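You operate a simulated robot arm through the tools that you are given. There is no shell and no other tool. Be economical: measure what you need, move in short steps, check, and stop when the job is done.

You run a simulated robot arm. Do the job below in one go: nothing can be reset, and whatever is moved stays where it is left.

JOB
Switch the extract on, then wipe up the spill with the grey pad.
Fine: it is in the yellow drawer; drop it into the grey tub when used and close the drawer. Where these are worked on the way, their far stop is far enough and under half their travel is too little: yellow drawer. What is to be rubbed or washed off counts as gone when no trace of it is left.

It is judged by the outcome, as a careful person would: the job done as asked, and still so three seconds after it is handed in. It fails if anything else is knocked over, pushed out of place, dropped, spilled or broken.

ROBOT AND FRAMES
A 7-joint arm with a four-finger gripper, fixed in place. Base frame: the origin is at the foot of the arm, x ahead of it, y to its left, z up. Units: mm, rad, N and s.
With the tool pointing down near the work surface it reaches from about 100 to 560 mm from the base axis. Its first joint turns from -1.204 to 3.002 rad. Payload 3.67 kg.
Tool frame: the origin (TCP) lies between the finger pads and is the grasp point; the fingertips stand 28 mm ahead of it; z points along the fingers, y is the line along which they close. Largest opening 112 mm; the body of the gripper starts 73 mm behind the TCP.
Orientation is told as [roll, pitch, yaw] about the base's x, y, z axes, in that order, counted from this pose: with the fingers straight down and closing along the base's y, the tool's x points along the base's -x, its y along +y and its z along -z.

CONTROLS
- The arm moves only by the tool apply_moves. Its argument "steps" is a list of rows, each an object (a shift or turn left out is 0, a gripper value left out holds the last) with "rot": the turn, a rotation vector about the tool's x, y, z in units of 8 degrees (1.0 is 8 degrees), a list of three; "slide": the shift along the tool's x, y, z in units of 40 mm (1.0 is 40 mm), a list of three; "fingers": the finger opening in mm, from 0 to 112. In form: [{"rot": [ax, ay, az], "slide": [dx, dy, dz], "fingers": fingers}, ...]. A call has 1 to 8 rows; each row shifts and turns the commanded pose from where the row before left it, along the tool's axes as they then stand. A call with a number of a shift or a turn outside -1 to 1 is refused whole. Each row takes 0.2 s and may step no farther than 50 mm and 0.15 rad from the row before; otherwise, or with a gripper value out of range, the whole call is refused. Where a pose cannot be reached the arm comes as near as it can. A force on the tool above 40 N (or 10 N above the force at the start of the call, whichever is more), or a blocked arm, ends the call early, and 0.2 s more pass. Each finger halts on what it meets, pressing with about 29 N; the grip force reading is that of the motor and also rises with nothing between the fingers. The clock runs only during rows and for 0.2 s after the last one: add rows that do not move to give the fingers time. The reply holds the time, the measured pose of the TCP, the force on the tool along the base axes, the opening and the grip force, in the units named above and with some noise, with the torque about the TCP (base axes, N m) and any sound that the robot's microphone picked up.
- Cameras (640 x 400 px; columns grow to the right, rows downward): "scene" is fixed at [400.4, -498.6, 1541.7]; the picture's right is [-0.79, -0.61, 0.00], its down [0.01, -0.02, -1.00] and it looks along [0.61, -0.79, 0.02] (base axes); focal length 214 px, centre (320, 200). "wrist" rides on the gripper at [60, -18, -104] in the tool frame; the picture's right is [0.29, 0.96, 0.00], its down [-0.80, 0.24, -0.55] and it looks along [-0.53, 0.16, 0.83] (tool axes); focal length 234 px, centre (320, 200). There is no depth. A picture from a camera that has moved, and an enlarged one, comes with that camera's place and axes in the base frame and with its lens.
- snapshot(camera): a new picture of that camera. The clock stands still meanwhile.
- move_column(by): slides the trunk up (or, below 0, down) by that many mm; the arm rides with it, the base frame stays. It gives what a move gives, with no picture.
- enlarge(camera, box): a new picture of the part [left, top, right, bottom] of that camera's present view, enlarged. The clock stands still meanwhile.
- hand_in(): hands the job in; it is judged then, once.

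Go step by step. Nothing tells you positions but the pictures and the camera data: compare them with the known pose of the tool, close in by small moves and look again before you grip or let go. The budget is 120 turns and 76 pictures, counting those below and the enlarged ones. Unless the task says otherwise, let go and move clear before handing in, and close with one line.

The tools are called after "Request:" by a JSON object that holds its "api" and its "payload". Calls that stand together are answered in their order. apply_moves: Moves the arm, as the interface text tells. Its arguments: {"type":"object","properties":{"steps":{"type":"array","items":{"type":"object","properties":{"rot":{"type":"array","items":{"type":"number"}},"slide":{"type":"array","items":{"type":"number"}},"fingers":{"type":"number"}}}}},"required":["steps"]} The other tools are called the same way: move_column (by) slides the trunk up or down; snapshot (camera) takes a picture; enlarge (camera, box) takes an enlarged picture of a part of a camera's view; hand_in () hands the job in.

At the start:

```text
time: 0.0
eef_pos: [544.4, -691.9, 1451.9]
ee_rot: [0.002, 0.001, 0.0]
ft_force: [-0.5, -0.1, 0.1]
moment: [0.0, 0.03, 0.0]
grip_width: 111.9
grasp_force: 0.1
trunk travel left (down, up): [-775.0, 65.0]
```

scene: 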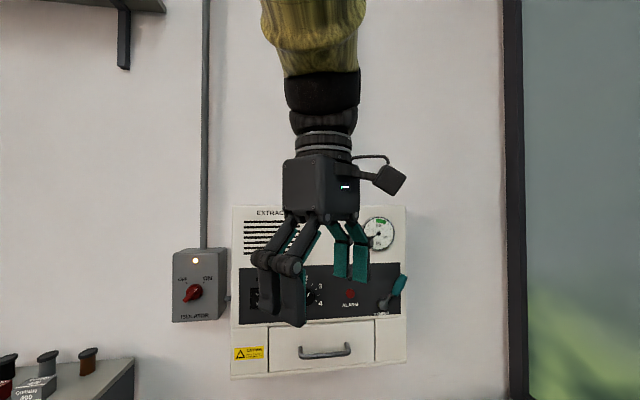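
wrist: 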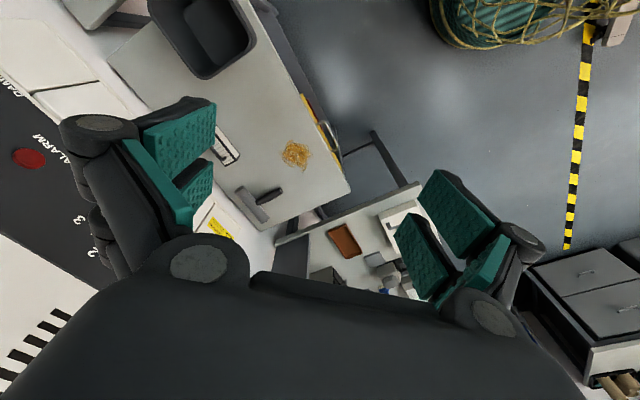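

I see an extract panel and an isolator on the wall, and a bench below with a brown spill, a grey tub and something with a yellow front. I'll look closer before moving.

Request:
{"api": "enlarge", "payload": {"camera": "scene", "box": [160, 190, 420, 390]}}

Request:
{"api": "enlarge", "payload": {"camera": "wrist", "box": [100, 0, 440, 300]}}

```text
2.00 times, centred on (290, 290) of scene
camera zoom: at [400.4, -498.6, 1541.7], right [-0.79, -0.61, 0.0], down [0.01, -0.02, -1.0], along [0.61, -0.79, 0.02], focal length 429 px, centre (380, 20)
```

zoom: 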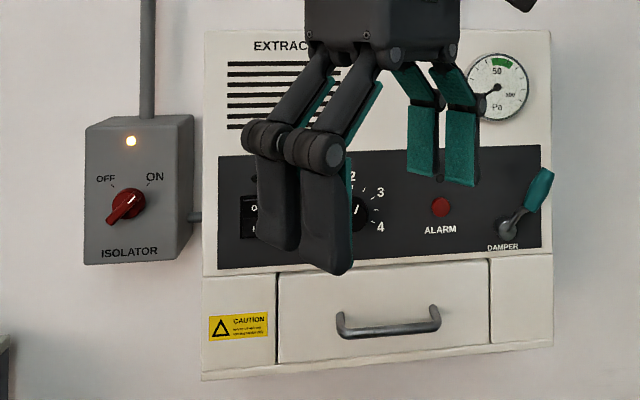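

```text
1.33 times, centred on (270, 150) of wrist
camera zoom: at [484.9, -711.9, 1555.8], right [-0.29, 0.96, 0.0], down [0.8, 0.24, 0.55], along [0.53, 0.16, -0.83], focal length 312 px, centre (387, 267)
```

zoom: 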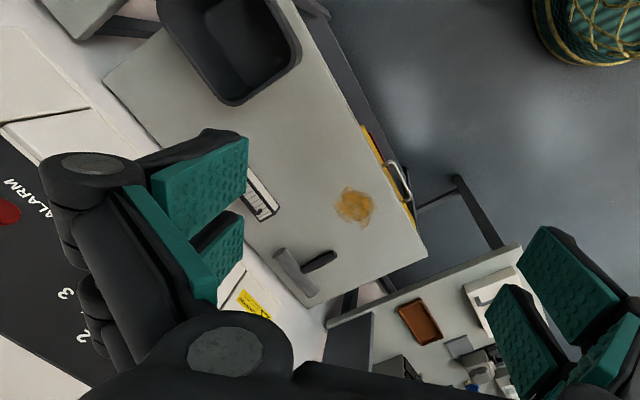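

The isolator looks on already, since its lamp is lit. The fingers hide the panel's main switch, so I'll slide aside parallel to the wall and look.

Request:
{"api": "apply_moves", "payload": {"steps": [{"slide": [0.79, -0.61, 0]}, {"slide": [0.79, -0.61, 0]}, {"slide": [0.79, -0.61, 0]}]}}

Request:
{"api": "enlarge", "payload": {"camera": "scene", "box": [160, 190, 420, 390]}}

Request:
{"api": "snapshot", "payload": {"camera": "wrist"}}

```text
time: 0.8
eef_pos: [445.9, -764.4, 1449.9]
ee_rot: [0.002, -0.002, 0.002]
ft_force: [0.1, 0.0, -0.7]
moment: [0.05, -0.06, -0.01]
grip_width: 112.1
grasp_force: 0.0
trunk travel left (down, up): [-775.0, 65.0]
```

```text
2.00 times, centred on (290, 290) of scene
camera zoom: at [400.4, -498.6, 1541.7], right [-0.79, -0.61, 0.0], down [0.01, -0.02, -1.0], along [0.61, -0.79, 0.02], focal length 429 px, centre (380, 20)
```

zoom: 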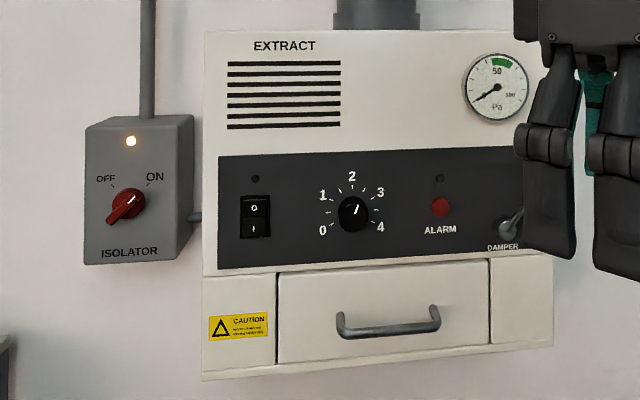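

```text
70 pictures are left
camera wrist: at [385.2, -784.1, 1554.4], right [-0.29, 0.96, 0.0], down [0.8, 0.24, 0.56], along [0.53, 0.16, -0.83], focal length 234 px, centre (320, 200)
```

wrist: 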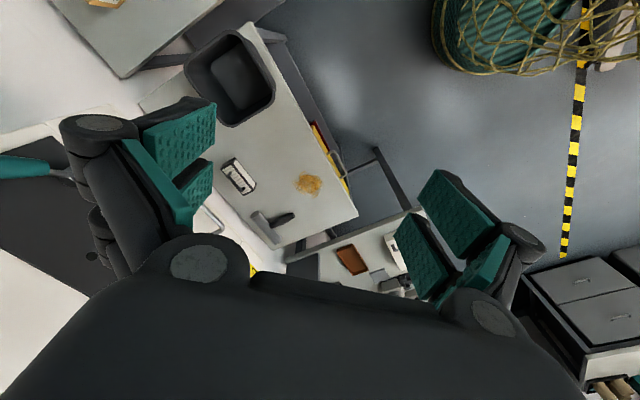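

The extract's rocker shows O at the top and I at the bottom, on a wall plane at about x−y≈1700, with the I half near (862, −839, 1286). I'll close the fingers and tilt the tool toward the wall.

Request:
{"api": "apply_moves", "payload": {"steps": [{"rot": [0.707, -0.707, 0], "fingers": 0}, {"rot": [0.707, -0.707, 0]}, {"rot": [0.707, -0.707, 0]}, {"rot": [0.707, -0.707, 0]}, {"rot": [0.707, -0.707, 0]}, {"rot": [0.707, -0.707, 0]}]}}

Request:
{"api": "enlarge", "payload": {"camera": "scene", "box": [220, 260, 350, 340]}}

```text
time: 2.2
eef_pos: [449.9, -766.0, 1452.3]
ee_rot: [-0.667, -0.553, 0.196]
ft_force: [-0.2, -0.5, 0.0]
moment: [-0.01, -0.03, 0.01]
grip_width: 0.1
grasp_force: 28.7
trunk travel left (down, up): [-775.0, 65.0]
```

```text
4.92 times, centred on (285, 300) of scene
camera zoom: at [400.4, -498.6, 1541.7], right [-0.79, -0.61, 0.0], down [0.01, -0.02, -1.0], along [0.61, -0.79, 0.02], focal length 1056 px, centre (492, -292)
```

zoom: 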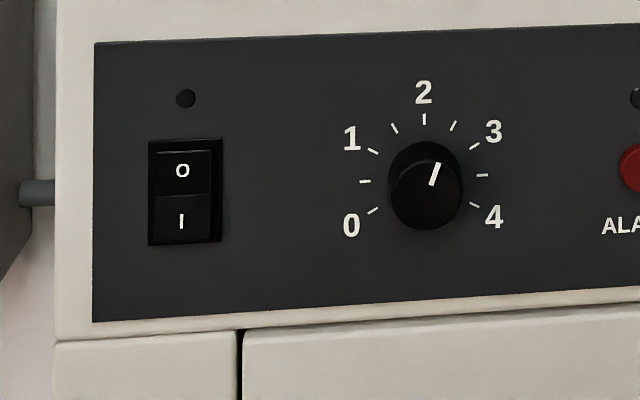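

The rocker is confirmed with I at the bottom. I'll finish the tilt to horizontal.

Request:
{"api": "apply_moves", "payload": {"steps": [{"rot": [0.707, -0.707, 0]}, {"rot": [0.707, -0.707, 0]}, {"rot": [0.707, -0.707, 0]}, {"rot": [0.707, -0.707, 0]}, {"rot": [0.707, -0.707, 0]}, {"rot": [0.177, -0.177, 0]}]}}

Request:
{"api": "snapshot", "payload": {"camera": "wrist"}}

Request:
{"api": "snapshot", "payload": {"camera": "scene"}}

```text
time: 3.6
eef_pos: [448.6, -766.8, 1452.1]
ee_rot: [-1.576, -0.786, 0.79]
ft_force: [-0.7, 0.1, -0.7]
moment: [0.05, 0.04, 0.04]
grip_width: 0.0
grasp_force: 29.6
trunk travel left (down, up): [-775.0, 65.0]
```

```text
68 pictures are left
camera wrist: at [335.6, -732.1, 1423.1], right [0.34, 0.33, -0.88], down [0.13, 0.91, 0.39], along [0.93, -0.24, 0.27], focal length 234 px, centre (320, 200)
```

wrist: 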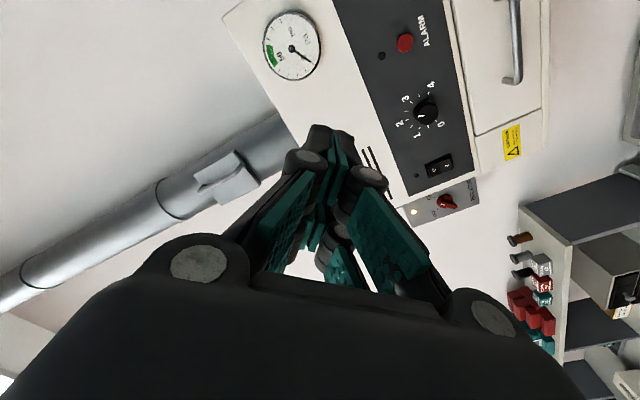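

```text
67 pictures are left
```

scene: 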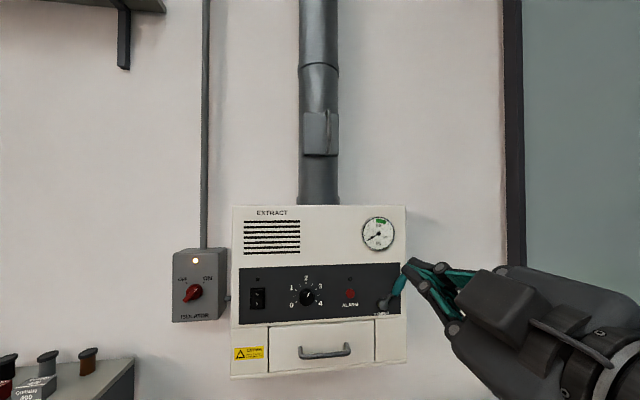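

The tool now points at the wall, level. I'll move sideways and down to line up with the rocker's I half, keeping well clear.

Request:
{"api": "apply_moves", "payload": {"steps": [{"slide": [-0.19, 0.9, 0]}, {"slide": [-0.19, 0.9, 0]}, {"slide": [-0.19, 0.9, 0]}, {"slide": [-0.19, 0.9, 0]}, {"slide": [-0.19, 0.9, 0.2]}, {"slide": [-0.19, 0.9, 0.4]}, {"slide": [-0.19, 0.9, 0.4]}, {"slide": [0, 0.9, 0.5]}]}}

```text
time: 5.4
eef_pos: [537.3, -705.5, 1439.4]
ee_rot: [-1.529, -0.781, 0.778]
ft_force: [0.5, -0.3, -0.6]
moment: [-0.03, -0.04, 0.01]
grip_width: 0.0
grasp_force: 28.8
out of reach, approached as far as the arm can: row 2, 3, 4, 5, 6, 7, 8
trunk travel left (down, up): [-775.0, 65.0]
```

The arm couldn't reach lower at this trunk height, so I'll lower the trunk instead to bring the tool to the rocker's level.

Request:
{"api": "move_column", "payload": {"by": -150}}

Request:
{"api": "snapshot", "payload": {"camera": "scene"}}

```text
time: 7.2
eef_pos: [534.7, -704.3, 1289.6]
ee_rot: [-1.53, -0.782, 0.781]
ft_force: [0.0, 1.2, -0.1]
moment: [0.03, 0.01, 0.03]
grip_width: 0.0
grasp_force: 29.5
trunk travel left (down, up): [-625.0, 215.0]
```

```text
66 pictures are left
```

scene: 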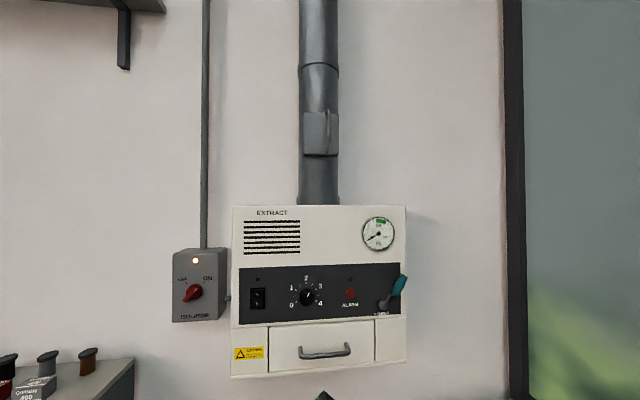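

Now at the rocker's height. I'll test moving sideways along the wall in level steps.

Request:
{"api": "apply_moves", "payload": {"steps": [{"slide": [-0.7, 0.7, 0]}, {"slide": [-0.7, 0.7, 0]}, {"slide": [-0.7, 0.7, 0]}]}}

```text
time: 8.2
eef_pos: [597.0, -668.4, 1282.0]
ee_rot: [-1.455, -0.759, 0.712]
ft_force: [-0.5, 0.4, -0.5]
moment: [0.0, -0.02, 0.01]
grip_width: 0.0
grasp_force: 29.0
out of reach, approached as far as the arm can: row 2, 3
trunk travel left (down, up): [-625.0, 215.0]
stopped in row 3: the arm was blocked; the commanded pose is now the measured one
```

The wrist seems near a limit in this roll. I'll back off and roll the tool 45° to a neutral attitude, then retry.

Request:
{"api": "apply_moves", "payload": {"steps": [{"slide": [0, 0, -1]}, {"slide": [0, 0, -1]}, {"rot": [0, 0, 1]}, {"rot": [0, 0, 1]}, {"rot": [0, 0, 1]}, {"rot": [0, 0, 1]}, {"rot": [0, 0, 1]}, {"rot": [0, 0, 0.6]}]}}

```text
time: 8.8
eef_pos: [545.9, -638.1, 1184.9]
ee_rot: [-1.274, -0.597, 0.574]
ft_force: [0.3, 0.0, -0.9]
moment: [0.04, 0.01, 0.03]
grip_width: 0.0
grasp_force: 28.9
out of reach, approached as far as the arm can: row 2
trunk travel left (down, up): [-625.0, 215.0]
stopped in row 2: the arm was blocked; the commanded pose is now the measured one
```

The arm sagged down on retreat, so some joint is at its limit. I'll try the roll alone from here.

Request:
{"api": "apply_moves", "payload": {"steps": [{"rot": [0, 0, 1]}, {"rot": [0, 0, 1]}, {"rot": [0, 0, 1]}]}}

```text
time: 9.6
eef_pos: [546.8, -635.8, 1187.1]
ee_rot: [-1.12, -0.99, 0.364]
ft_force: [-0.1, -0.4, 0.6]
moment: [0.0, 0.01, 0.02]
grip_width: 0.0
grasp_force: 29.1
trunk travel left (down, up): [-625.0, 215.0]
```

Rolling works. I'll continue the roll the rest of the way.

Request:
{"api": "apply_moves", "payload": {"steps": [{"rot": [0, 0, 1]}, {"rot": [0, 0, 1]}, {"rot": [0, 0, 0.6]}]}}

Request:
{"api": "snapshot", "payload": {"camera": "wrist"}}

```text
time: 10.3
eef_pos: [548.3, -635.7, 1186.2]
ee_rot: [-0.606, -1.277, -0.199]
ft_force: [-0.1, -0.3, 0.2]
moment: [-0.01, -0.01, 0.01]
grip_width: 0.1
grasp_force: 29.2
trunk travel left (down, up): [-625.0, 215.0]
```

```text
65 pictures are left
camera wrist: at [448.9, -572.6, 1157.2], right [0.58, 0.69, -0.43], down [0.03, 0.52, 0.86], along [0.81, -0.51, 0.28], focal length 234 px, centre (320, 200)
```

wrist: 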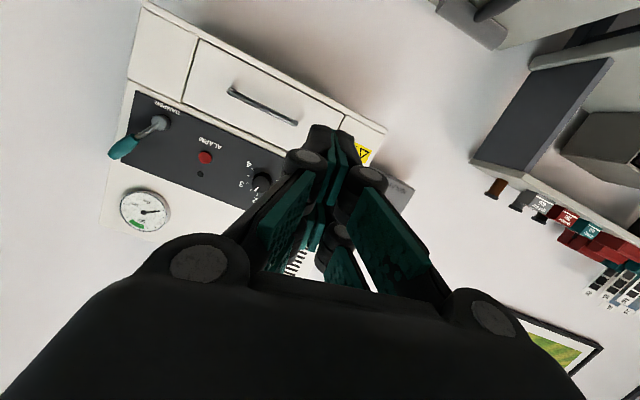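

The tool is now in a neutral roll, pointing at the panel 14° below level. I'll raise the arm while moving forward to test reach.

Request:
{"api": "apply_moves", "payload": {"steps": [{"slide": [-0.9, 0.2, 0]}, {"slide": [-0.9, 0.2, 0]}, {"slide": [-0.9, 0.2, 0.3]}, {"slide": [-0.9, 0.2, 0.4]}]}}

```text
time: 11.0
eef_pos: [579.5, -647.0, 1155.4]
ee_rot: [-0.664, -1.087, -0.17]
ft_force: [-0.4, -0.1, 0.6]
moment: [0.03, -0.06, -0.02]
grip_width: 0.0
grasp_force: 29.3
trunk travel left (down, up): [-625.0, 215.0]
stopped in row 3: the arm was blocked; the commanded pose is now the measured one
```

Reach here seems to be limited by a high shoulder. I'll lower the trunk 100 mm and then try raising the arm, to see whether a lower shoulder frees it.

Request:
{"api": "move_column", "payload": {"by": -100}}

Request:
{"api": "apply_moves", "payload": {"steps": [{"slide": [-0.88, -0.28, -0.36]}, {"slide": [-0.88, -0.28, -0.36]}, {"slide": [-0.88, -0.28, -0.36]}]}}

```text
time: 12.4
eef_pos: [577.3, -645.8, 1056.8]
ee_rot: [-0.665, -1.086, -0.171]
ft_force: [0.8, 0.5, 0.1]
moment: [0.01, 0.0, 0.0]
grip_width: 0.1
grasp_force: 29.1
trunk travel left (down, up): [-525.0, 315.0]
```

```text
time: 13.1
eef_pos: [571.0, -658.7, 1048.7]
ee_rot: [-0.701, -0.891, -0.163]
ft_force: [0.2, 0.0, -0.5]
moment: [0.07, -0.03, 0.03]
grip_width: 0.0
grasp_force: 29.0
trunk travel left (down, up): [-525.0, 315.0]
stopped in row 3: the arm was blocked; the commanded pose is now the measured one
```

Raising keeps forcing the wrist to tip down, so the wrist is the limit. I'll return the tool to pointing straight down and find how far out it can go.

Request:
{"api": "apply_moves", "payload": {"steps": [{"rot": [-0.46, 0.88, 0]}, {"rot": [-0.46, 0.88, 0]}, {"rot": [-0.46, 0.88, 0]}, {"rot": [-0.46, 0.88, 0]}, {"rot": [-0.46, 0.88, 0]}, {"rot": [-0.46, 0.88, 0]}, {"rot": [-0.46, 0.88, 0]}, {"rot": [-0.28, 0.53, 0]}]}}

Request:
{"api": "snapshot", "payload": {"camera": "wrist"}}

```text
time: 14.9
eef_pos: [573.2, -656.9, 1051.4]
ee_rot: [-0.005, -0.015, -0.508]
ft_force: [-0.1, 0.0, -0.6]
moment: [0.05, -0.02, 0.0]
grip_width: 0.0
grasp_force: 28.6
trunk travel left (down, up): [-525.0, 315.0]
```

```text
64 pictures are left
camera wrist: at [511.4, -643.9, 1155.2], right [0.21, 0.98, -0.01], down [0.81, -0.17, 0.56], along [0.55, -0.13, -0.83], focal length 234 px, centre (320, 200)
```

wrist: 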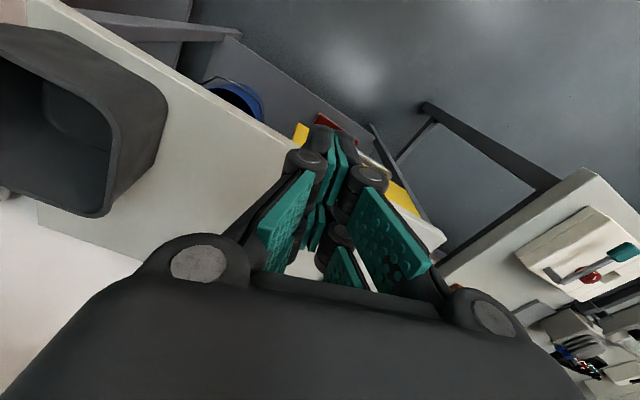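

The tool is straight down again above the bench front. I'll push outward toward the wall in level steps to measure reach.

Request:
{"api": "apply_moves", "payload": {"steps": [{"slide": [-0.96, -0.27, 0]}, {"slide": [-0.96, -0.27, 0]}, {"slide": [-0.96, -0.27, 0]}, {"slide": [-0.96, -0.27, 0]}]}}

```text
time: 15.9
eef_pos: [690.2, -774.7, 1050.9]
ee_rot: [-0.007, -0.013, -0.506]
ft_force: [0.6, -0.5, 0.5]
moment: [0.01, 0.02, -0.02]
grip_width: 0.0
grasp_force: 28.6
trunk travel left (down, up): [-525.0, 315.0]
```

The tool reaches well beyond 1030 mm when pointing down. I'll raise the trunk to the panel's height, then tilt partway and press the rocker at a slant.

Request:
{"api": "move_column", "payload": {"by": 270}}

Request:
{"api": "apply_moves", "payload": {"steps": [{"slide": [-0.27, 0.96, 0]}, {"slide": [-0.27, 0.96, 0]}, {"rot": [0.27, -0.96, 0]}, {"rot": [0.27, -0.96, 0]}, {"rot": [0.27, -0.96, 0]}, {"rot": [0.27, -0.96, 0]}]}}

Request:
{"api": "snapshot", "payload": {"camera": "scene"}}

```text
time: 18.7
eef_pos: [690.0, -771.3, 1323.5]
ee_rot: [-0.009, -0.013, -0.507]
ft_force: [0.6, 0.9, -1.0]
moment: [0.0, 0.03, 0.01]
grip_width: 0.2
grasp_force: 29.4
trunk travel left (down, up): [-795.0, 45.0]
```

```text
time: 20.1
eef_pos: [745.0, -712.9, 1324.7]
ee_rot: [-0.18, -0.553, -0.454]
ft_force: [-0.4, 0.5, -1.5]
moment: [-0.03, 0.01, 0.0]
grip_width: 0.0
grasp_force: 28.7
trunk travel left (down, up): [-795.0, 45.0]
```

```text
63 pictures are left
```

scene: 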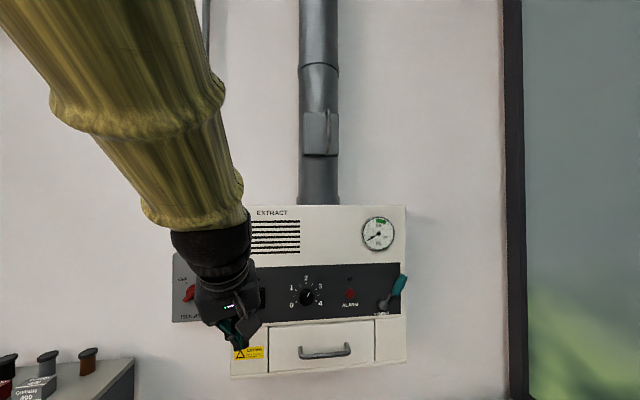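

The tilt works here. I'll tilt 16° more and read the pose before approaching.

Request:
{"api": "apply_moves", "payload": {"steps": [{"rot": [0.27, -0.96, 0]}, {"rot": [0.27, -0.96, 0]}]}}

```text
time: 20.7
eef_pos: [746.0, -713.4, 1324.3]
ee_rot: [-0.308, -0.809, -0.371]
ft_force: [-0.3, 0.3, 0.0]
moment: [-0.03, 0.04, -0.01]
grip_width: 0.0
grasp_force: 29.0
trunk travel left (down, up): [-795.0, 45.0]
```

Request:
{"api": "apply_moves", "payload": {"steps": [{"slide": [-0.346, -0.156, 0.823]}, {"slide": [-0.346, -0.156, 0.823]}, {"slide": [-0.346, -0.156, 0.823]}]}}

Request:
{"api": "enlarge", "payload": {"camera": "scene", "box": [170, 230, 330, 340]}}

Request:
{"api": "snapshot", "payload": {"camera": "wrist"}}

```text
time: 21.5
eef_pos: [816.6, -792.0, 1291.0]
ee_rot: [-0.305, -0.808, -0.374]
ft_force: [0.3, -1.0, -0.6]
moment: [-0.01, 0.0, -0.02]
grip_width: 0.0
grasp_force: 29.0
trunk travel left (down, up): [-795.0, 45.0]
```

```text
3.64 times, centred on (250, 285) of scene
camera zoom: at [400.4, -498.6, 1541.7], right [-0.79, -0.61, 0.0], down [0.01, -0.02, -1.0], along [0.61, -0.79, 0.02], focal length 780 px, centre (574, -109)
```

zoom: 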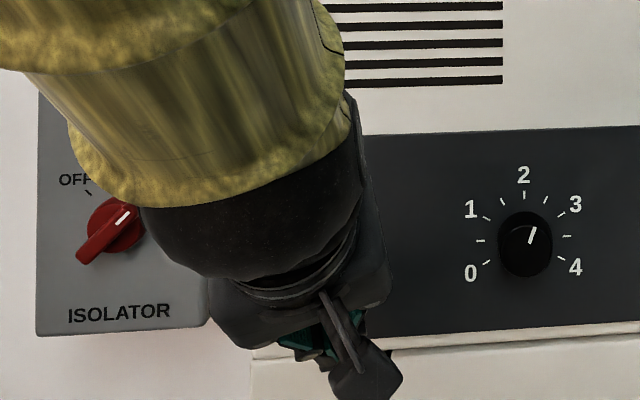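

```text
61 pictures are left
camera wrist: at [713.6, -737.8, 1320.3], right [0.34, 0.85, -0.41], down [0.35, 0.29, 0.89], along [0.87, -0.45, -0.2], focal length 234 px, centre (320, 200)
```

wrist: 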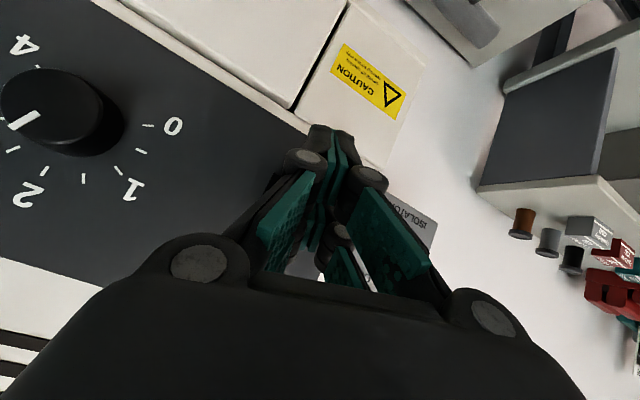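

Projection checks agree: the fingertips are about 38 mm off the panel, lined up with the I half. I'll approach to near-contact, then press in small steps.

Request:
{"api": "apply_moves", "payload": {"steps": [{"slide": [-0.453, -0.207, 0.565]}, {"slide": [-0.079, -0.023, 0.094]}, {"slide": [-0.079, -0.023, 0.094]}, {"slide": [-0.079, -0.023, 0.094]}]}}

Request:
{"api": "snapshot", "payload": {"camera": "wrist"}}

```text
time: 21.8
eef_pos: [822.8, -797.6, 1294.3]
ee_rot: [-0.303, -0.801, -0.373]
ft_force: [-20.8, 21.0, 11.9]
moment: [-0.35, -0.31, 0.01]
grip_width: 0.0
grasp_force: 29.2
trunk travel left (down, up): [-795.0, 45.0]
stopped in row 1: the force on the tool passed its limit at 71 N (the readings are from after the stop); the commanded pose is now the measured one
```

```text
60 pictures are left
camera wrist: at [718.3, -743.7, 1324.7], right [0.34, 0.85, -0.41], down [0.35, 0.28, 0.89], along [0.87, -0.44, -0.21], focal length 234 px, centre (320, 200)
```

wrist: 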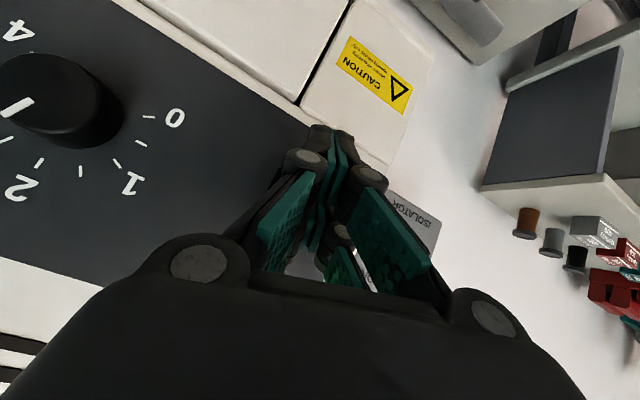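

Contact came earlier than expected, with a force that fits the raised rocker face. I'll back off and look at the rocker.

Request:
{"api": "apply_moves", "payload": {"steps": [{"slide": [0.473, 0.137, -0.565]}, {"slide": [0.473, 0.137, -0.565]}, {"slide": [-0.243, 0.84, 0]}]}}

Request:
{"api": "snapshot", "payload": {"camera": "wrist"}}

Request:
{"api": "snapshot", "payload": {"camera": "scene"}}

```text
time: 22.6
eef_pos: [811.2, -734.0, 1289.7]
ee_rot: [-0.303, -0.796, -0.373]
ft_force: [1.5, -0.5, -0.5]
moment: [0.03, 0.02, -0.05]
grip_width: 0.0
grasp_force: 29.0
trunk travel left (down, up): [-795.0, 45.0]
```

```text
59 pictures are left
camera wrist: at [707.5, -678.9, 1320.2], right [0.34, 0.85, -0.41], down [0.36, 0.28, 0.89], along [0.87, -0.45, -0.21], focal length 234 px, centre (320, 200)
```

wrist: 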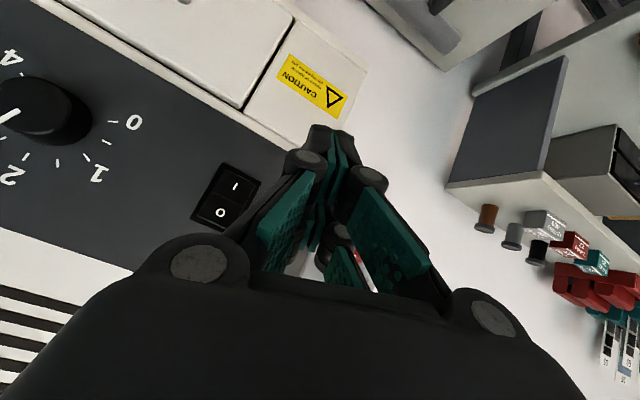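

```text
58 pictures are left
```

scene: 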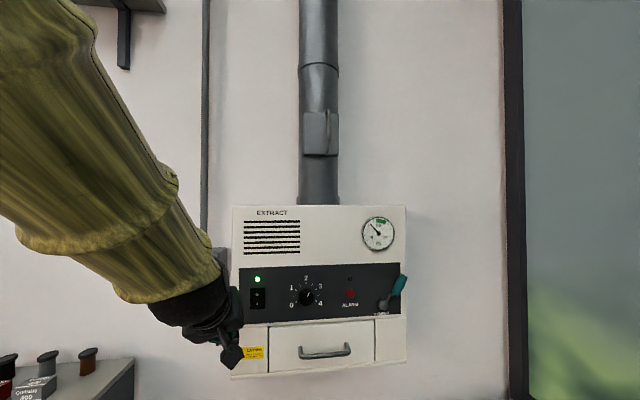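

The green lamp is lit and the gauge has risen, so the extract is on. Next I'll retreat from the wall, return the tool to pointing down and survey the bench.

Request:
{"api": "apply_moves", "payload": {"steps": [{"slide": [0.63, 0.18, -0.75]}, {"slide": [0.63, 0.18, -0.75]}, {"rot": [-0.27, 0.96, 0]}, {"rot": [-0.27, 0.96, 0]}, {"rot": [-0.27, 0.96, 0]}, {"rot": [-0.27, 0.96, 0]}, {"rot": [-0.27, 0.96, 0]}, {"rot": [-0.2, 0.7, 0], "fingers": 60}]}}

Request:
{"api": "snapshot", "payload": {"camera": "wrist"}}

Request:
{"api": "enlarge", "payload": {"camera": "scene", "box": [220, 200, 420, 340]}}

```text
time: 24.4
eef_pos: [750.9, -677.6, 1291.2]
ee_rot: [-0.018, -0.04, -0.505]
ft_force: [0.6, -0.9, -0.2]
moment: [0.01, 0.0, 0.0]
grip_width: 60.2
grasp_force: 0.1
trunk travel left (down, up): [-795.0, 45.0]
```

```text
57 pictures are left
camera wrist: at [686.8, -663.1, 1393.7], right [0.21, 0.98, -0.03], down [0.8, -0.16, 0.58], along [0.56, -0.14, -0.81], focal length 234 px, centre (320, 200)
```

wrist: 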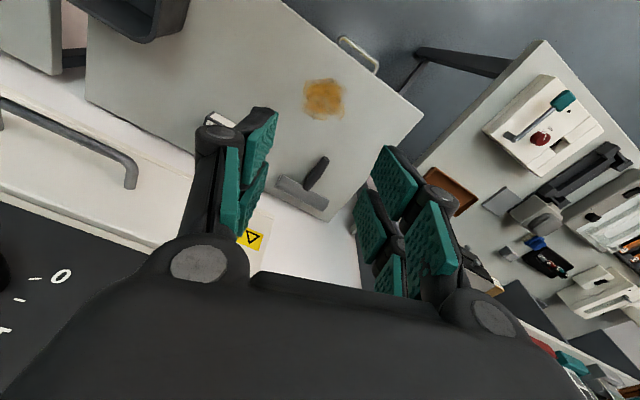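

```text
2.86 times, centred on (320, 270) of scene
camera zoom: at [400.4, -498.6, 1541.7], right [-0.79, -0.61, 0.0], down [0.01, -0.02, -1.0], along [0.61, -0.79, 0.02], focal length 613 px, centre (320, 0)
```

zoom: 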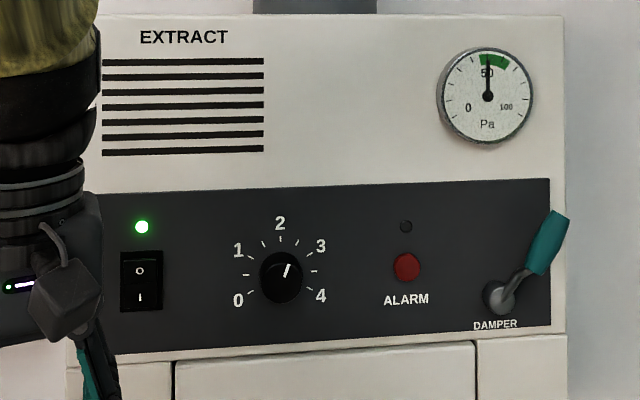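

The gauge sits in the green band, so the first part is done. The bench top is at about z≈828 with its front edge along x−y≈1353 and the spill near (800, −697). I'll look closer at the drawer handle.

Request:
{"api": "enlarge", "payload": {"camera": "wrist", "box": [240, 0, 480, 150]}}

Request:
{"api": "enlarge", "payload": {"camera": "wrist", "box": [0, 0, 260, 160]}}

```text
2.67 times, centred on (360, 75) of wrist
camera zoom: at [686.8, -663.1, 1393.7], right [0.21, 0.98, -0.03], down [0.8, -0.16, 0.58], along [0.56, -0.14, -0.81], focal length 624 px, centre (213, 533)
```

zoom: 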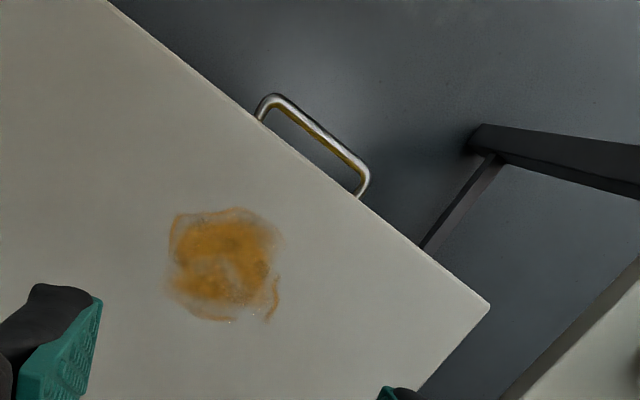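

```text
2.46 times, centred on (130, 80) of wrist
camera zoom: at [686.8, -663.1, 1393.7], right [0.21, 0.98, -0.03], down [0.8, -0.16, 0.58], along [0.56, -0.14, -0.81], focal length 576 px, centre (788, 495)
```

zoom: 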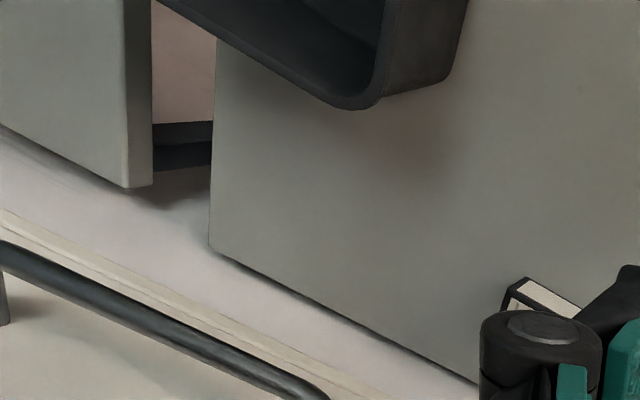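

The drawer handle is a D-bar on the bench front with yellow behind it, centred near (732, −592). I'll move in front of it, turn so the fingers close across the bar, and then lower.

Request:
{"api": "apply_moves", "payload": {"steps": [{"slide": [0.88, 0.54, 0], "rot": [0, 0, -1]}, {"slide": [0.76, 0.67, 0], "rot": [0, 0, -1]}, {"slide": [0.65, 0.77, 0], "rot": [0, 0, -1]}, {"rot": [0, 0, -1]}, {"rot": [0, 0, -1]}, {"rot": [0, 0, -1]}, {"rot": [0, 0, -1]}, {"rot": [0, 0, -1]}]}}

Request:
{"api": "move_column", "payload": {"by": -300}}

Request:
{"api": "snapshot", "payload": {"camera": "wrist"}}

```text
time: 26.2
eef_pos: [692.0, -570.0, 1286.7]
ee_rot: [-0.044, -0.003, 0.615]
ft_force: [-0.1, -0.3, 0.1]
moment: [0.01, 0.0, -0.03]
grip_width: 60.1
grasp_force: 0.1
trunk travel left (down, up): [-795.0, 45.0]
```

```text
time: 29.2
eef_pos: [691.8, -570.4, 987.4]
ee_rot: [-0.043, -0.002, 0.612]
ft_force: [-0.4, 0.0, 0.4]
moment: [0.0, 0.0, 0.01]
grip_width: 60.1
grasp_force: 0.0
trunk travel left (down, up): [-495.0, 345.0]
```

```text
53 pictures are left
camera wrist: at [650.8, -616.3, 1091.3], right [-0.79, 0.62, -0.04], down [0.5, 0.67, 0.55], along [0.37, 0.41, -0.84], focal length 234 px, centre (320, 200)
```

wrist: 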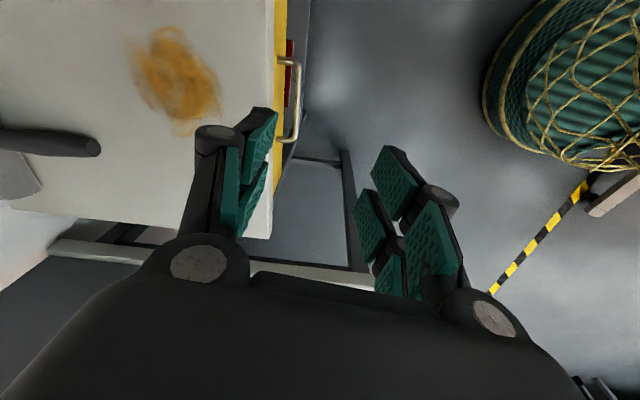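

Request:
{"api": "enlarge", "payload": {"camera": "wrist", "box": [230, 0, 390, 160]}}

```text
2.50 times, centred on (310, 80) of wrist
camera zoom: at [650.8, -616.3, 1091.3], right [-0.79, 0.62, -0.04], down [0.5, 0.67, 0.55], along [0.37, 0.41, -0.84], focal length 585 px, centre (345, 500)
```

zoom: 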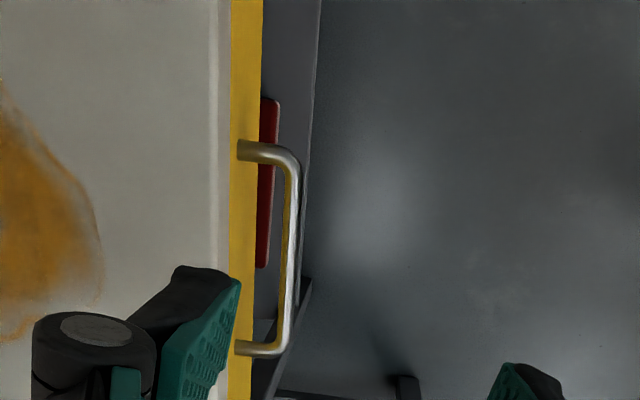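

The handle belongs to the yellow drawer, with the bar at about (730, −590, 742). I'll finish the yaw, tilt 35° toward the drawer so the body clears the bench edge, and set a narrower opening.

Request:
{"api": "apply_moves", "payload": {"steps": [{"rot": [0, 0, -1]}, {"rot": [0, 0, -0.24]}, {"rot": [0.78, -0.22, 0]}, {"rot": [1, 0, 0]}, {"rot": [1, 0, 0]}, {"rot": [1, 0, 0]}, {"rot": [0.4, 0, 0]}]}}

Request:
{"api": "move_column", "payload": {"by": -140}}

Request:
{"api": "snapshot", "payload": {"camera": "wrist"}}

```text
time: 30.8
eef_pos: [693.5, -571.1, 986.1]
ee_rot: [-0.63, -0.026, 0.786]
ft_force: [1.0, -0.1, 0.0]
moment: [-0.01, 0.02, 0.01]
grip_width: 60.1
grasp_force: 0.0
trunk travel left (down, up): [-495.0, 345.0]
```

```text
time: 32.5
eef_pos: [693.1, -570.3, 847.1]
ee_rot: [-0.627, -0.027, 0.787]
ft_force: [0.4, -0.7, 0.0]
moment: [0.0, 0.0, 0.02]
grip_width: 60.1
grasp_force: 0.1
trunk travel left (down, up): [-355.0, 485.0]
```

```text
51 pictures are left
camera wrist: at [615.9, -581.9, 940.3], right [-0.74, 0.35, -0.57], down [0.19, 0.93, 0.33], along [0.64, 0.14, -0.75], focal length 234 px, centre (320, 200)
```

wrist: 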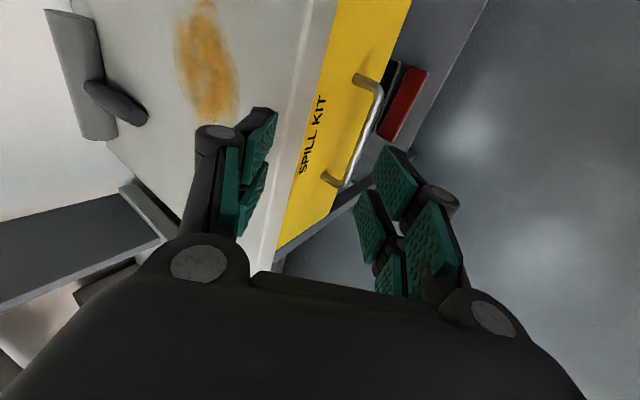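

The drawer reads "SPILL KIT". The bar looks nearer z≈710. I'll lower to just above and in front of it with a narrower opening, then check.

Request:
{"api": "apply_moves", "payload": {"steps": [{"fingers": 24}, {}]}}

Request:
{"api": "move_column", "payload": {"by": -85}}

Request:
{"api": "snapshot", "payload": {"camera": "wrist"}}

```text
time: 33.1
eef_pos: [692.9, -570.1, 845.5]
ee_rot: [-0.629, -0.025, 0.788]
ft_force: [-0.2, -0.3, -0.1]
moment: [-0.01, 0.04, 0.0]
grip_width: 23.7
grasp_force: 0.1
trunk travel left (down, up): [-355.0, 485.0]
```

```text
time: 34.3
eef_pos: [692.5, -569.4, 761.1]
ee_rot: [-0.628, -0.027, 0.789]
ft_force: [0.3, 0.6, 0.4]
moment: [0.02, 0.02, 0.0]
grip_width: 24.2
grasp_force: 0.0
trunk travel left (down, up): [-270.0, 570.0]
```

```text
50 pictures are left
camera wrist: at [615.9, -581.9, 855.3], right [-0.74, 0.35, -0.57], down [0.19, 0.93, 0.33], along [0.64, 0.14, -0.75], focal length 234 px, centre (320, 200)
```

wrist: 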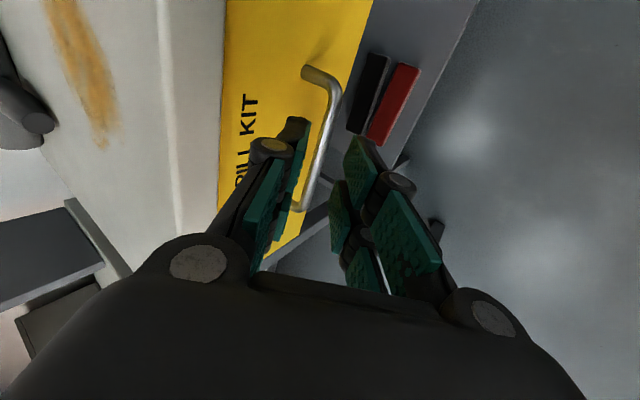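

The bar lies on the tool's axis between the fingers, but its depth is uncertain. I'll advance 28 mm along the tool and look again.

Request:
{"api": "apply_moves", "payload": {"steps": [{"slide": [0, 0, 0.35]}, {"slide": [0, 0, 0.35]}]}}

Request:
{"api": "enlarge", "payload": {"camera": "wrist", "box": [200, 40, 460, 300]}}

```text
time: 34.9
eef_pos: [707.2, -580.2, 738.4]
ee_rot: [-0.627, -0.026, 0.786]
ft_force: [0.1, 0.3, -0.4]
moment: [-0.02, -0.03, 0.0]
grip_width: 24.0
grasp_force: 0.1
trunk travel left (down, up): [-270.0, 570.0]
```

```text
1.54 times, centred on (330, 170) of wrist
camera zoom: at [629.4, -593.0, 832.4], right [-0.74, 0.35, -0.57], down [0.19, 0.93, 0.33], along [0.64, 0.14, -0.75], focal length 360 px, centre (305, 246)
```

zoom: 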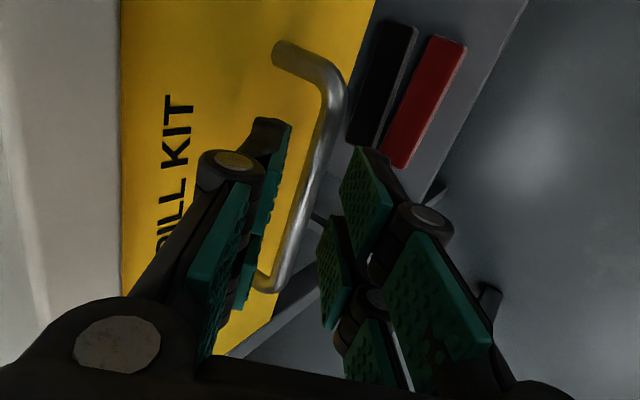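

Request:
{"api": "apply_moves", "payload": {"steps": [{"slide": [0, 0.06, 0.3], "fingers": 30}]}}

Request:
{"api": "enlarge", "payload": {"camera": "wrist", "box": [200, 40, 460, 300]}}

```text
time: 35.3
eef_pos: [710.3, -584.8, 728.8]
ee_rot: [-0.628, -0.025, 0.786]
ft_force: [-0.4, 0.6, -1.0]
moment: [-0.04, -0.01, 0.04]
grip_width: 29.9
grasp_force: 0.1
trunk travel left (down, up): [-270.0, 570.0]
```

```text
1.54 times, centred on (330, 170) of wrist
camera zoom: at [633.2, -596.7, 821.2], right [-0.74, 0.35, -0.57], down [0.19, 0.93, 0.33], along [0.64, 0.14, -0.75], focal length 360 px, centre (305, 246)
```

zoom: 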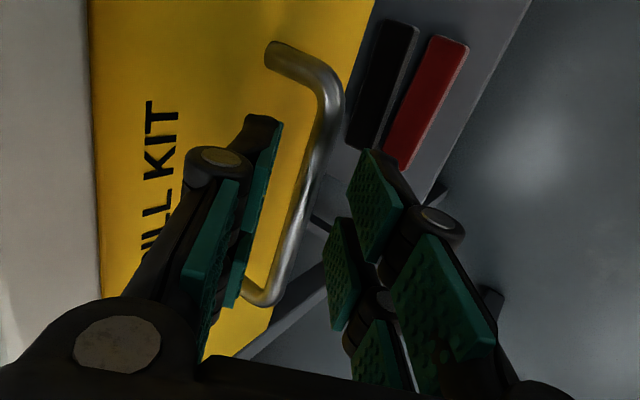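

From the handle's apparent length, the bar is about 38 mm ahead of the TCP and centred within ±3 mm. I'll advance about 24 mm more and check before closing.

Request:
{"api": "apply_moves", "payload": {"steps": [{"slide": [0, 0, 0.3]}, {"slide": [0, 0, 0.3]}]}}

Request:
{"api": "enlarge", "payload": {"camera": "wrist", "box": [200, 40, 460, 300]}}

```text
time: 35.9
eef_pos: [720.1, -595.3, 708.3]
ee_rot: [-0.627, -0.026, 0.787]
ft_force: [-0.5, -0.9, -0.3]
moment: [0.0, 0.0, -0.02]
grip_width: 29.9
grasp_force: 0.1
trunk travel left (down, up): [-270.0, 570.0]
```

```text
1.54 times, centred on (330, 170) of wrist
camera zoom: at [643.4, -607.7, 801.1], right [-0.74, 0.35, -0.57], down [0.19, 0.93, 0.33], along [0.64, 0.14, -0.75], focal length 360 px, centre (305, 246)
```

zoom: 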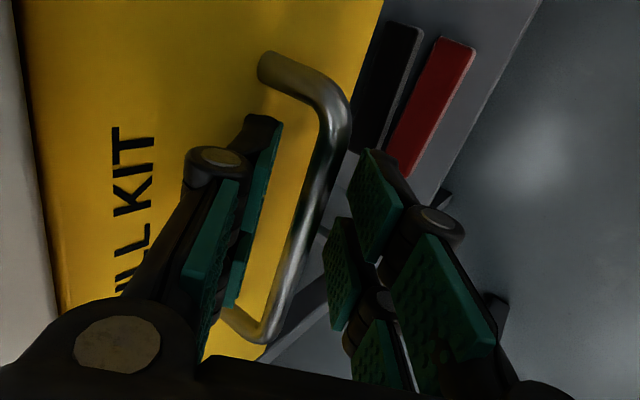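

Request:
{"api": "apply_moves", "payload": {"steps": [{"slide": [0, 0, 0.2]}, {"fingers": 0}, {}, {}]}}

Request:
{"api": "enlarge", "payload": {"camera": "wrist", "box": [200, 40, 460, 300]}}

```text
time: 36.9
eef_pos: [722.7, -597.2, 700.1]
ee_rot: [-0.627, -0.024, 0.79]
ft_force: [-4.4, 2.6, -9.0]
moment: [-0.79, 0.98, 1.86]
grip_width: 11.2
grasp_force: 44.8
trunk travel left (down, up): [-270.0, 570.0]
```

```text
1.54 times, centred on (330, 170) of wrist
camera zoom: at [645.9, -610.0, 794.1], right [-0.74, 0.35, -0.57], down [0.19, 0.93, 0.33], along [0.64, 0.14, -0.75], focal length 360 px, centre (305, 246)
```

zoom: 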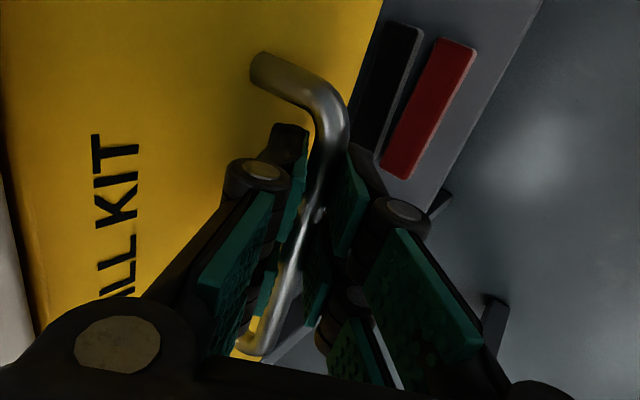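

The bar is gripped at 11 mm width. I'll pull the drawer straight out.

Request:
{"api": "apply_moves", "payload": {"steps": [{"slide": [0, 0.4, -0.29]}, {"slide": [0, 0.6, -0.435]}, {"slide": [0, 0.6, -0.435]}, {"slide": [0, 0.6, -0.435]}]}}

Request:
{"api": "snapshot", "payload": {"camera": "wrist"}}

```text
time: 37.9
eef_pos: [645.5, -520.5, 700.6]
ee_rot: [-0.624, -0.025, 0.789]
ft_force: [2.5, 4.0, -23.4]
moment: [-1.47, 1.64, 1.11]
grip_width: 10.9
grasp_force: 44.8
trunk travel left (down, up): [-270.0, 570.0]
```

```text
45 pictures are left
camera wrist: at [568.7, -532.9, 794.2], right [-0.74, 0.35, -0.57], down [0.19, 0.93, 0.33], along [0.64, 0.14, -0.76], focal length 234 px, centre (320, 200)
```

wrist: 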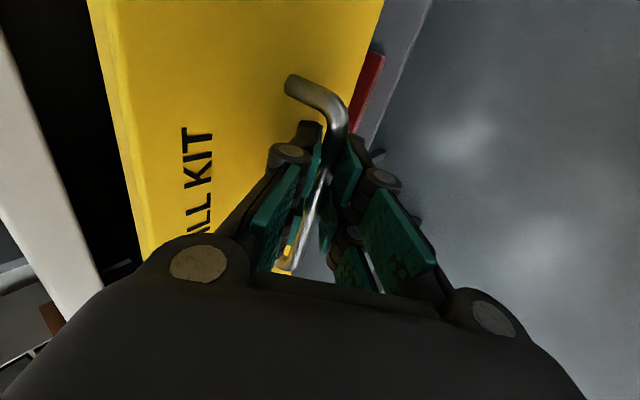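

The drawer has opened about 110 mm. I'll continue to the stop.

Request:
{"api": "apply_moves", "payload": {"steps": [{"slide": [0, 0.6, -0.435]}, {"slide": [0, 0.6, -0.435]}, {"slide": [0, 0.6, -0.435]}, {"slide": [0, 0.6, -0.435]}, {"slide": [0, 0.6, -0.435]}]}}

Request:
{"api": "snapshot", "payload": {"camera": "wrist"}}

```text
time: 39.1
eef_pos: [539.6, -414.4, 700.5]
ee_rot: [-0.626, -0.025, 0.785]
ft_force: [1.0, 2.2, -20.1]
moment: [-1.74, 1.8, 0.98]
grip_width: 10.9
grasp_force: 44.9
trunk travel left (down, up): [-270.0, 570.0]
```

```text
44 pictures are left
camera wrist: at [463.2, -427.5, 794.6], right [-0.74, 0.36, -0.57], down [0.19, 0.93, 0.33], along [0.64, 0.13, -0.75], focal length 234 px, centre (320, 200)
```

wrist: 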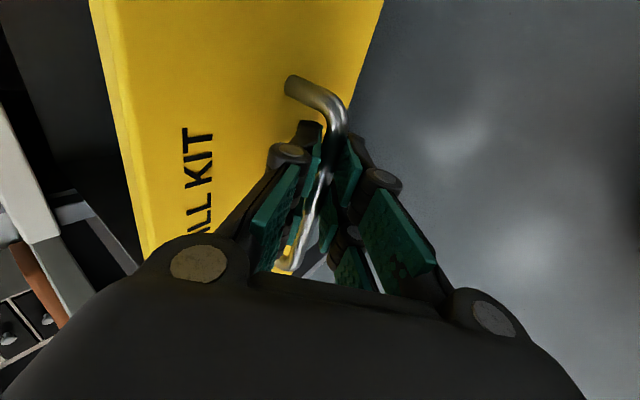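

Request:
{"api": "apply_moves", "payload": {"steps": [{"slide": [0, 0.4, -0.29]}, {"slide": [0, 0.4, -0.29]}]}}

```text
time: 39.6
eef_pos: [532.1, -402.6, 703.5]
ee_rot: [-0.625, -0.023, 0.779]
ft_force: [-1.6, -39.7, -5.8]
moment: [-1.5, 1.08, 1.33]
grip_width: 11.6
grasp_force: 45.1
out of reach, approached as far as the arm can: row 1, 2
trunk travel left (down, up): [-270.0, 570.0]
stopped in row 2: the force on the tool passed its limit at 81 N (the readings are from after the stop); the commanded pose is now the measured one
```

The drawer has reached its stop, about 270 mm out. I'll release the handle and back away up along the tool axis.

Request:
{"api": "apply_moves", "payload": {"steps": [{"fingers": 32}, {}, {"slide": [0, 0, -0.5]}, {"slide": [0, 0, -0.9]}, {"slide": [0, 0, -0.9]}]}}

Request:
{"api": "move_column", "payload": {"by": 200}}

Request:
{"api": "snapshot", "payload": {"camera": "wrist"}}

```text
time: 40.8
eef_pos: [523.5, -379.3, 754.7]
ee_rot: [-0.626, -0.026, 0.781]
ft_force: [-0.3, -0.3, 0.0]
moment: [0.02, 0.0, -0.01]
grip_width: 32.2
grasp_force: 0.1
out of reach, approached as far as the arm can: row 3, 4, 5
trunk travel left (down, up): [-270.0, 570.0]
```

```text
time: 43.0
eef_pos: [523.9, -379.9, 955.0]
ee_rot: [-0.625, -0.026, 0.779]
ft_force: [0.0, 0.3, -0.3]
moment: [0.0, -0.01, 0.02]
grip_width: 31.7
grasp_force: 0.0
trunk travel left (down, up): [-470.0, 370.0]
```

```text
43 pictures are left
camera wrist: at [446.8, -391.2, 1048.2], right [-0.74, 0.36, -0.57], down [0.19, 0.92, 0.33], along [0.64, 0.13, -0.75], focal length 234 px, centre (320, 200)
```

wrist: 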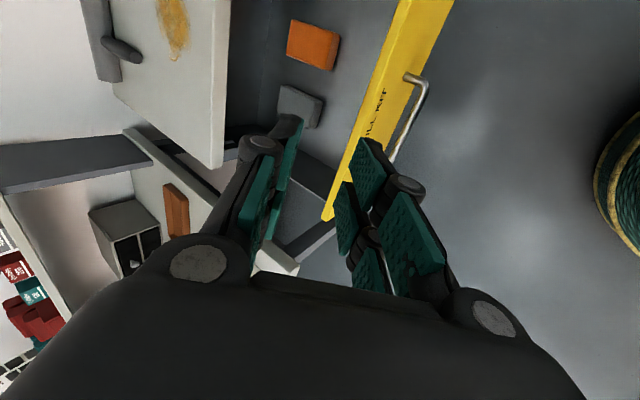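

The drawer holds an orange pad and a grey pad. I'll bring the tool back to vertical for a better look.

Request:
{"api": "apply_moves", "payload": {"steps": [{"rot": [-1, 0, 0]}, {"rot": [-1, 0, 0]}, {"rot": [-1, 0, 0]}, {"rot": [-1, 0.15, 0]}, {"rot": [-0.45, 0, 0], "fingers": 80}]}}

Request:
{"api": "snapshot", "payload": {"camera": "wrist"}}

```text
time: 44.2
eef_pos: [523.3, -381.8, 955.2]
ee_rot: [-0.072, 0.011, 0.763]
ft_force: [0.1, 0.2, 0.4]
moment: [0.01, -0.01, 0.01]
grip_width: 79.9
grasp_force: 0.1
out of reach, approached as far as the arm can: row 1
trunk travel left (down, up): [-470.0, 370.0]
```

```text
42 pictures are left
camera wrist: at [487.4, -432.6, 1061.4], right [-0.87, 0.49, -0.06], down [0.39, 0.76, 0.53], along [0.31, 0.43, -0.85], focal length 234 px, centre (320, 200)
```

wrist: 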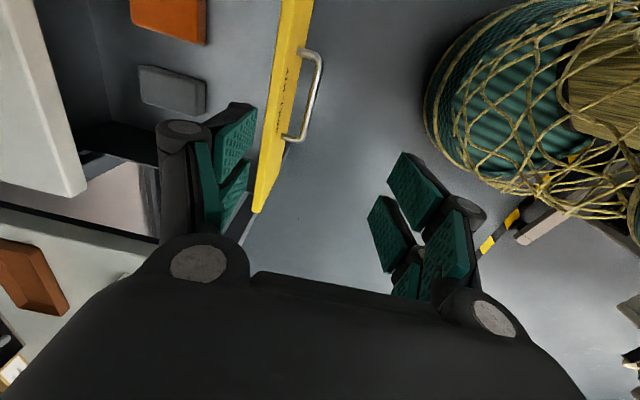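

The grey pad appears to lie near (772, −532, 615), long side across the drawer's depth. I'll turn the tool 90° so the fingers close across its short side.

Request:
{"api": "apply_moves", "payload": {"steps": [{"rot": [0, 0, 1]}, {"rot": [0, 0, 1]}, {"rot": [0, 0, 1]}, {"rot": [0, 0, 1]}, {"rot": [0, 0, 1]}, {"rot": [0, 0, 1]}, {"rot": [0, 0, 1]}, {"rot": [0, 0, 1]}]}}

Request:
{"api": "apply_moves", "payload": {"steps": [{"rot": [0, 0, 1]}, {"rot": [0, 0, 1]}, {"rot": [0, 0, 1]}, {"slide": [-1, 0, 0]}, {"slide": [-1, 0, 0]}, {"slide": [-1, 0, 0]}, {"slide": [-1, 0, 0]}]}}

Request:
{"api": "snapshot", "payload": {"camera": "wrist"}}

```text
time: 46.0
eef_pos: [523.0, -381.9, 955.5]
ee_rot: [-0.043, -0.063, -0.353]
ft_force: [-0.3, 0.4, 0.1]
moment: [-0.01, -0.02, 0.01]
grip_width: 79.8
grasp_force: 0.0
trunk travel left (down, up): [-470.0, 370.0]
```

```text
time: 47.6
eef_pos: [634.9, -494.6, 966.1]
ee_rot: [-0.014, -0.071, -0.77]
ft_force: [0.2, -0.3, 0.2]
moment: [0.02, 0.01, 0.05]
grip_width: 79.9
grasp_force: 0.1
trunk travel left (down, up): [-470.0, 370.0]
```

```text
41 pictures are left
camera wrist: at [575.9, -461.8, 1067.1], right [0.46, 0.89, -0.03], down [0.72, -0.35, 0.61], along [0.53, -0.3, -0.8], focal length 234 px, centre (320, 200)
```

wrist: 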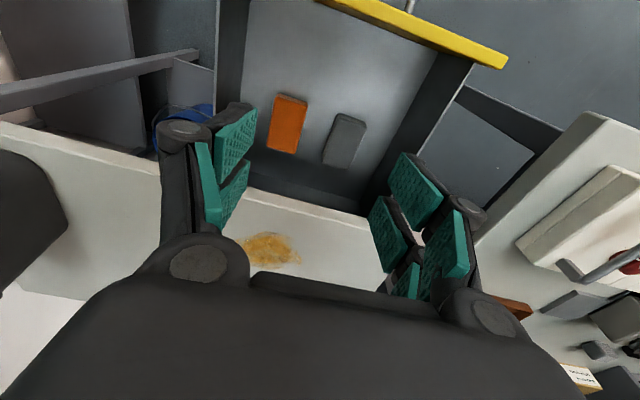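

The view is clear: the orange pad is on the left and the grey pad on the right, in front of the bench edge. I'll move over the grey pad, lean 15° so the wrist clears the bench edge, and lower.

Request:
{"api": "apply_moves", "payload": {"steps": [{"slide": [-0.85, 0.56, 0]}, {"slide": [-0.85, 0.56, 0]}, {"slide": [-0.85, 0.56, 0]}, {"rot": [0, -0.7, 0]}, {"rot": [0, -0.7, 0], "fingers": 100}]}}

Request:
{"api": "move_column", "payload": {"by": -150}}

Request:
{"api": "snapshot", "payload": {"camera": "wrist"}}

```text
time: 48.8
eef_pos: [755.7, -518.5, 973.5]
ee_rot: [-0.015, -0.268, -0.769]
ft_force: [0.8, 0.4, -0.8]
moment: [0.03, 0.04, 0.01]
grip_width: 100.4
grasp_force: 0.1
trunk travel left (down, up): [-470.0, 370.0]
```

```text
time: 50.6
eef_pos: [755.8, -517.8, 822.5]
ee_rot: [-0.013, -0.266, -0.766]
ft_force: [0.0, -0.9, -0.8]
moment: [0.0, -0.01, 0.0]
grip_width: 99.9
grasp_force: 0.2
trunk travel left (down, up): [-320.0, 520.0]
```

```text
40 pictures are left
camera wrist: at [683.0, -471.4, 908.8], right [0.47, 0.88, -0.09], down [0.62, -0.25, 0.74], along [0.63, -0.4, -0.66], focal length 234 px, centre (320, 200)
```

wrist: 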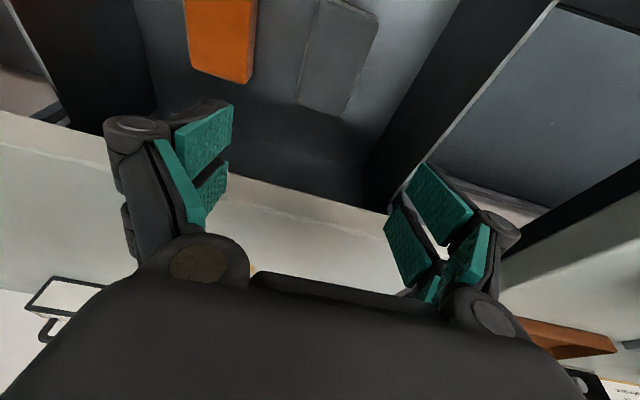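

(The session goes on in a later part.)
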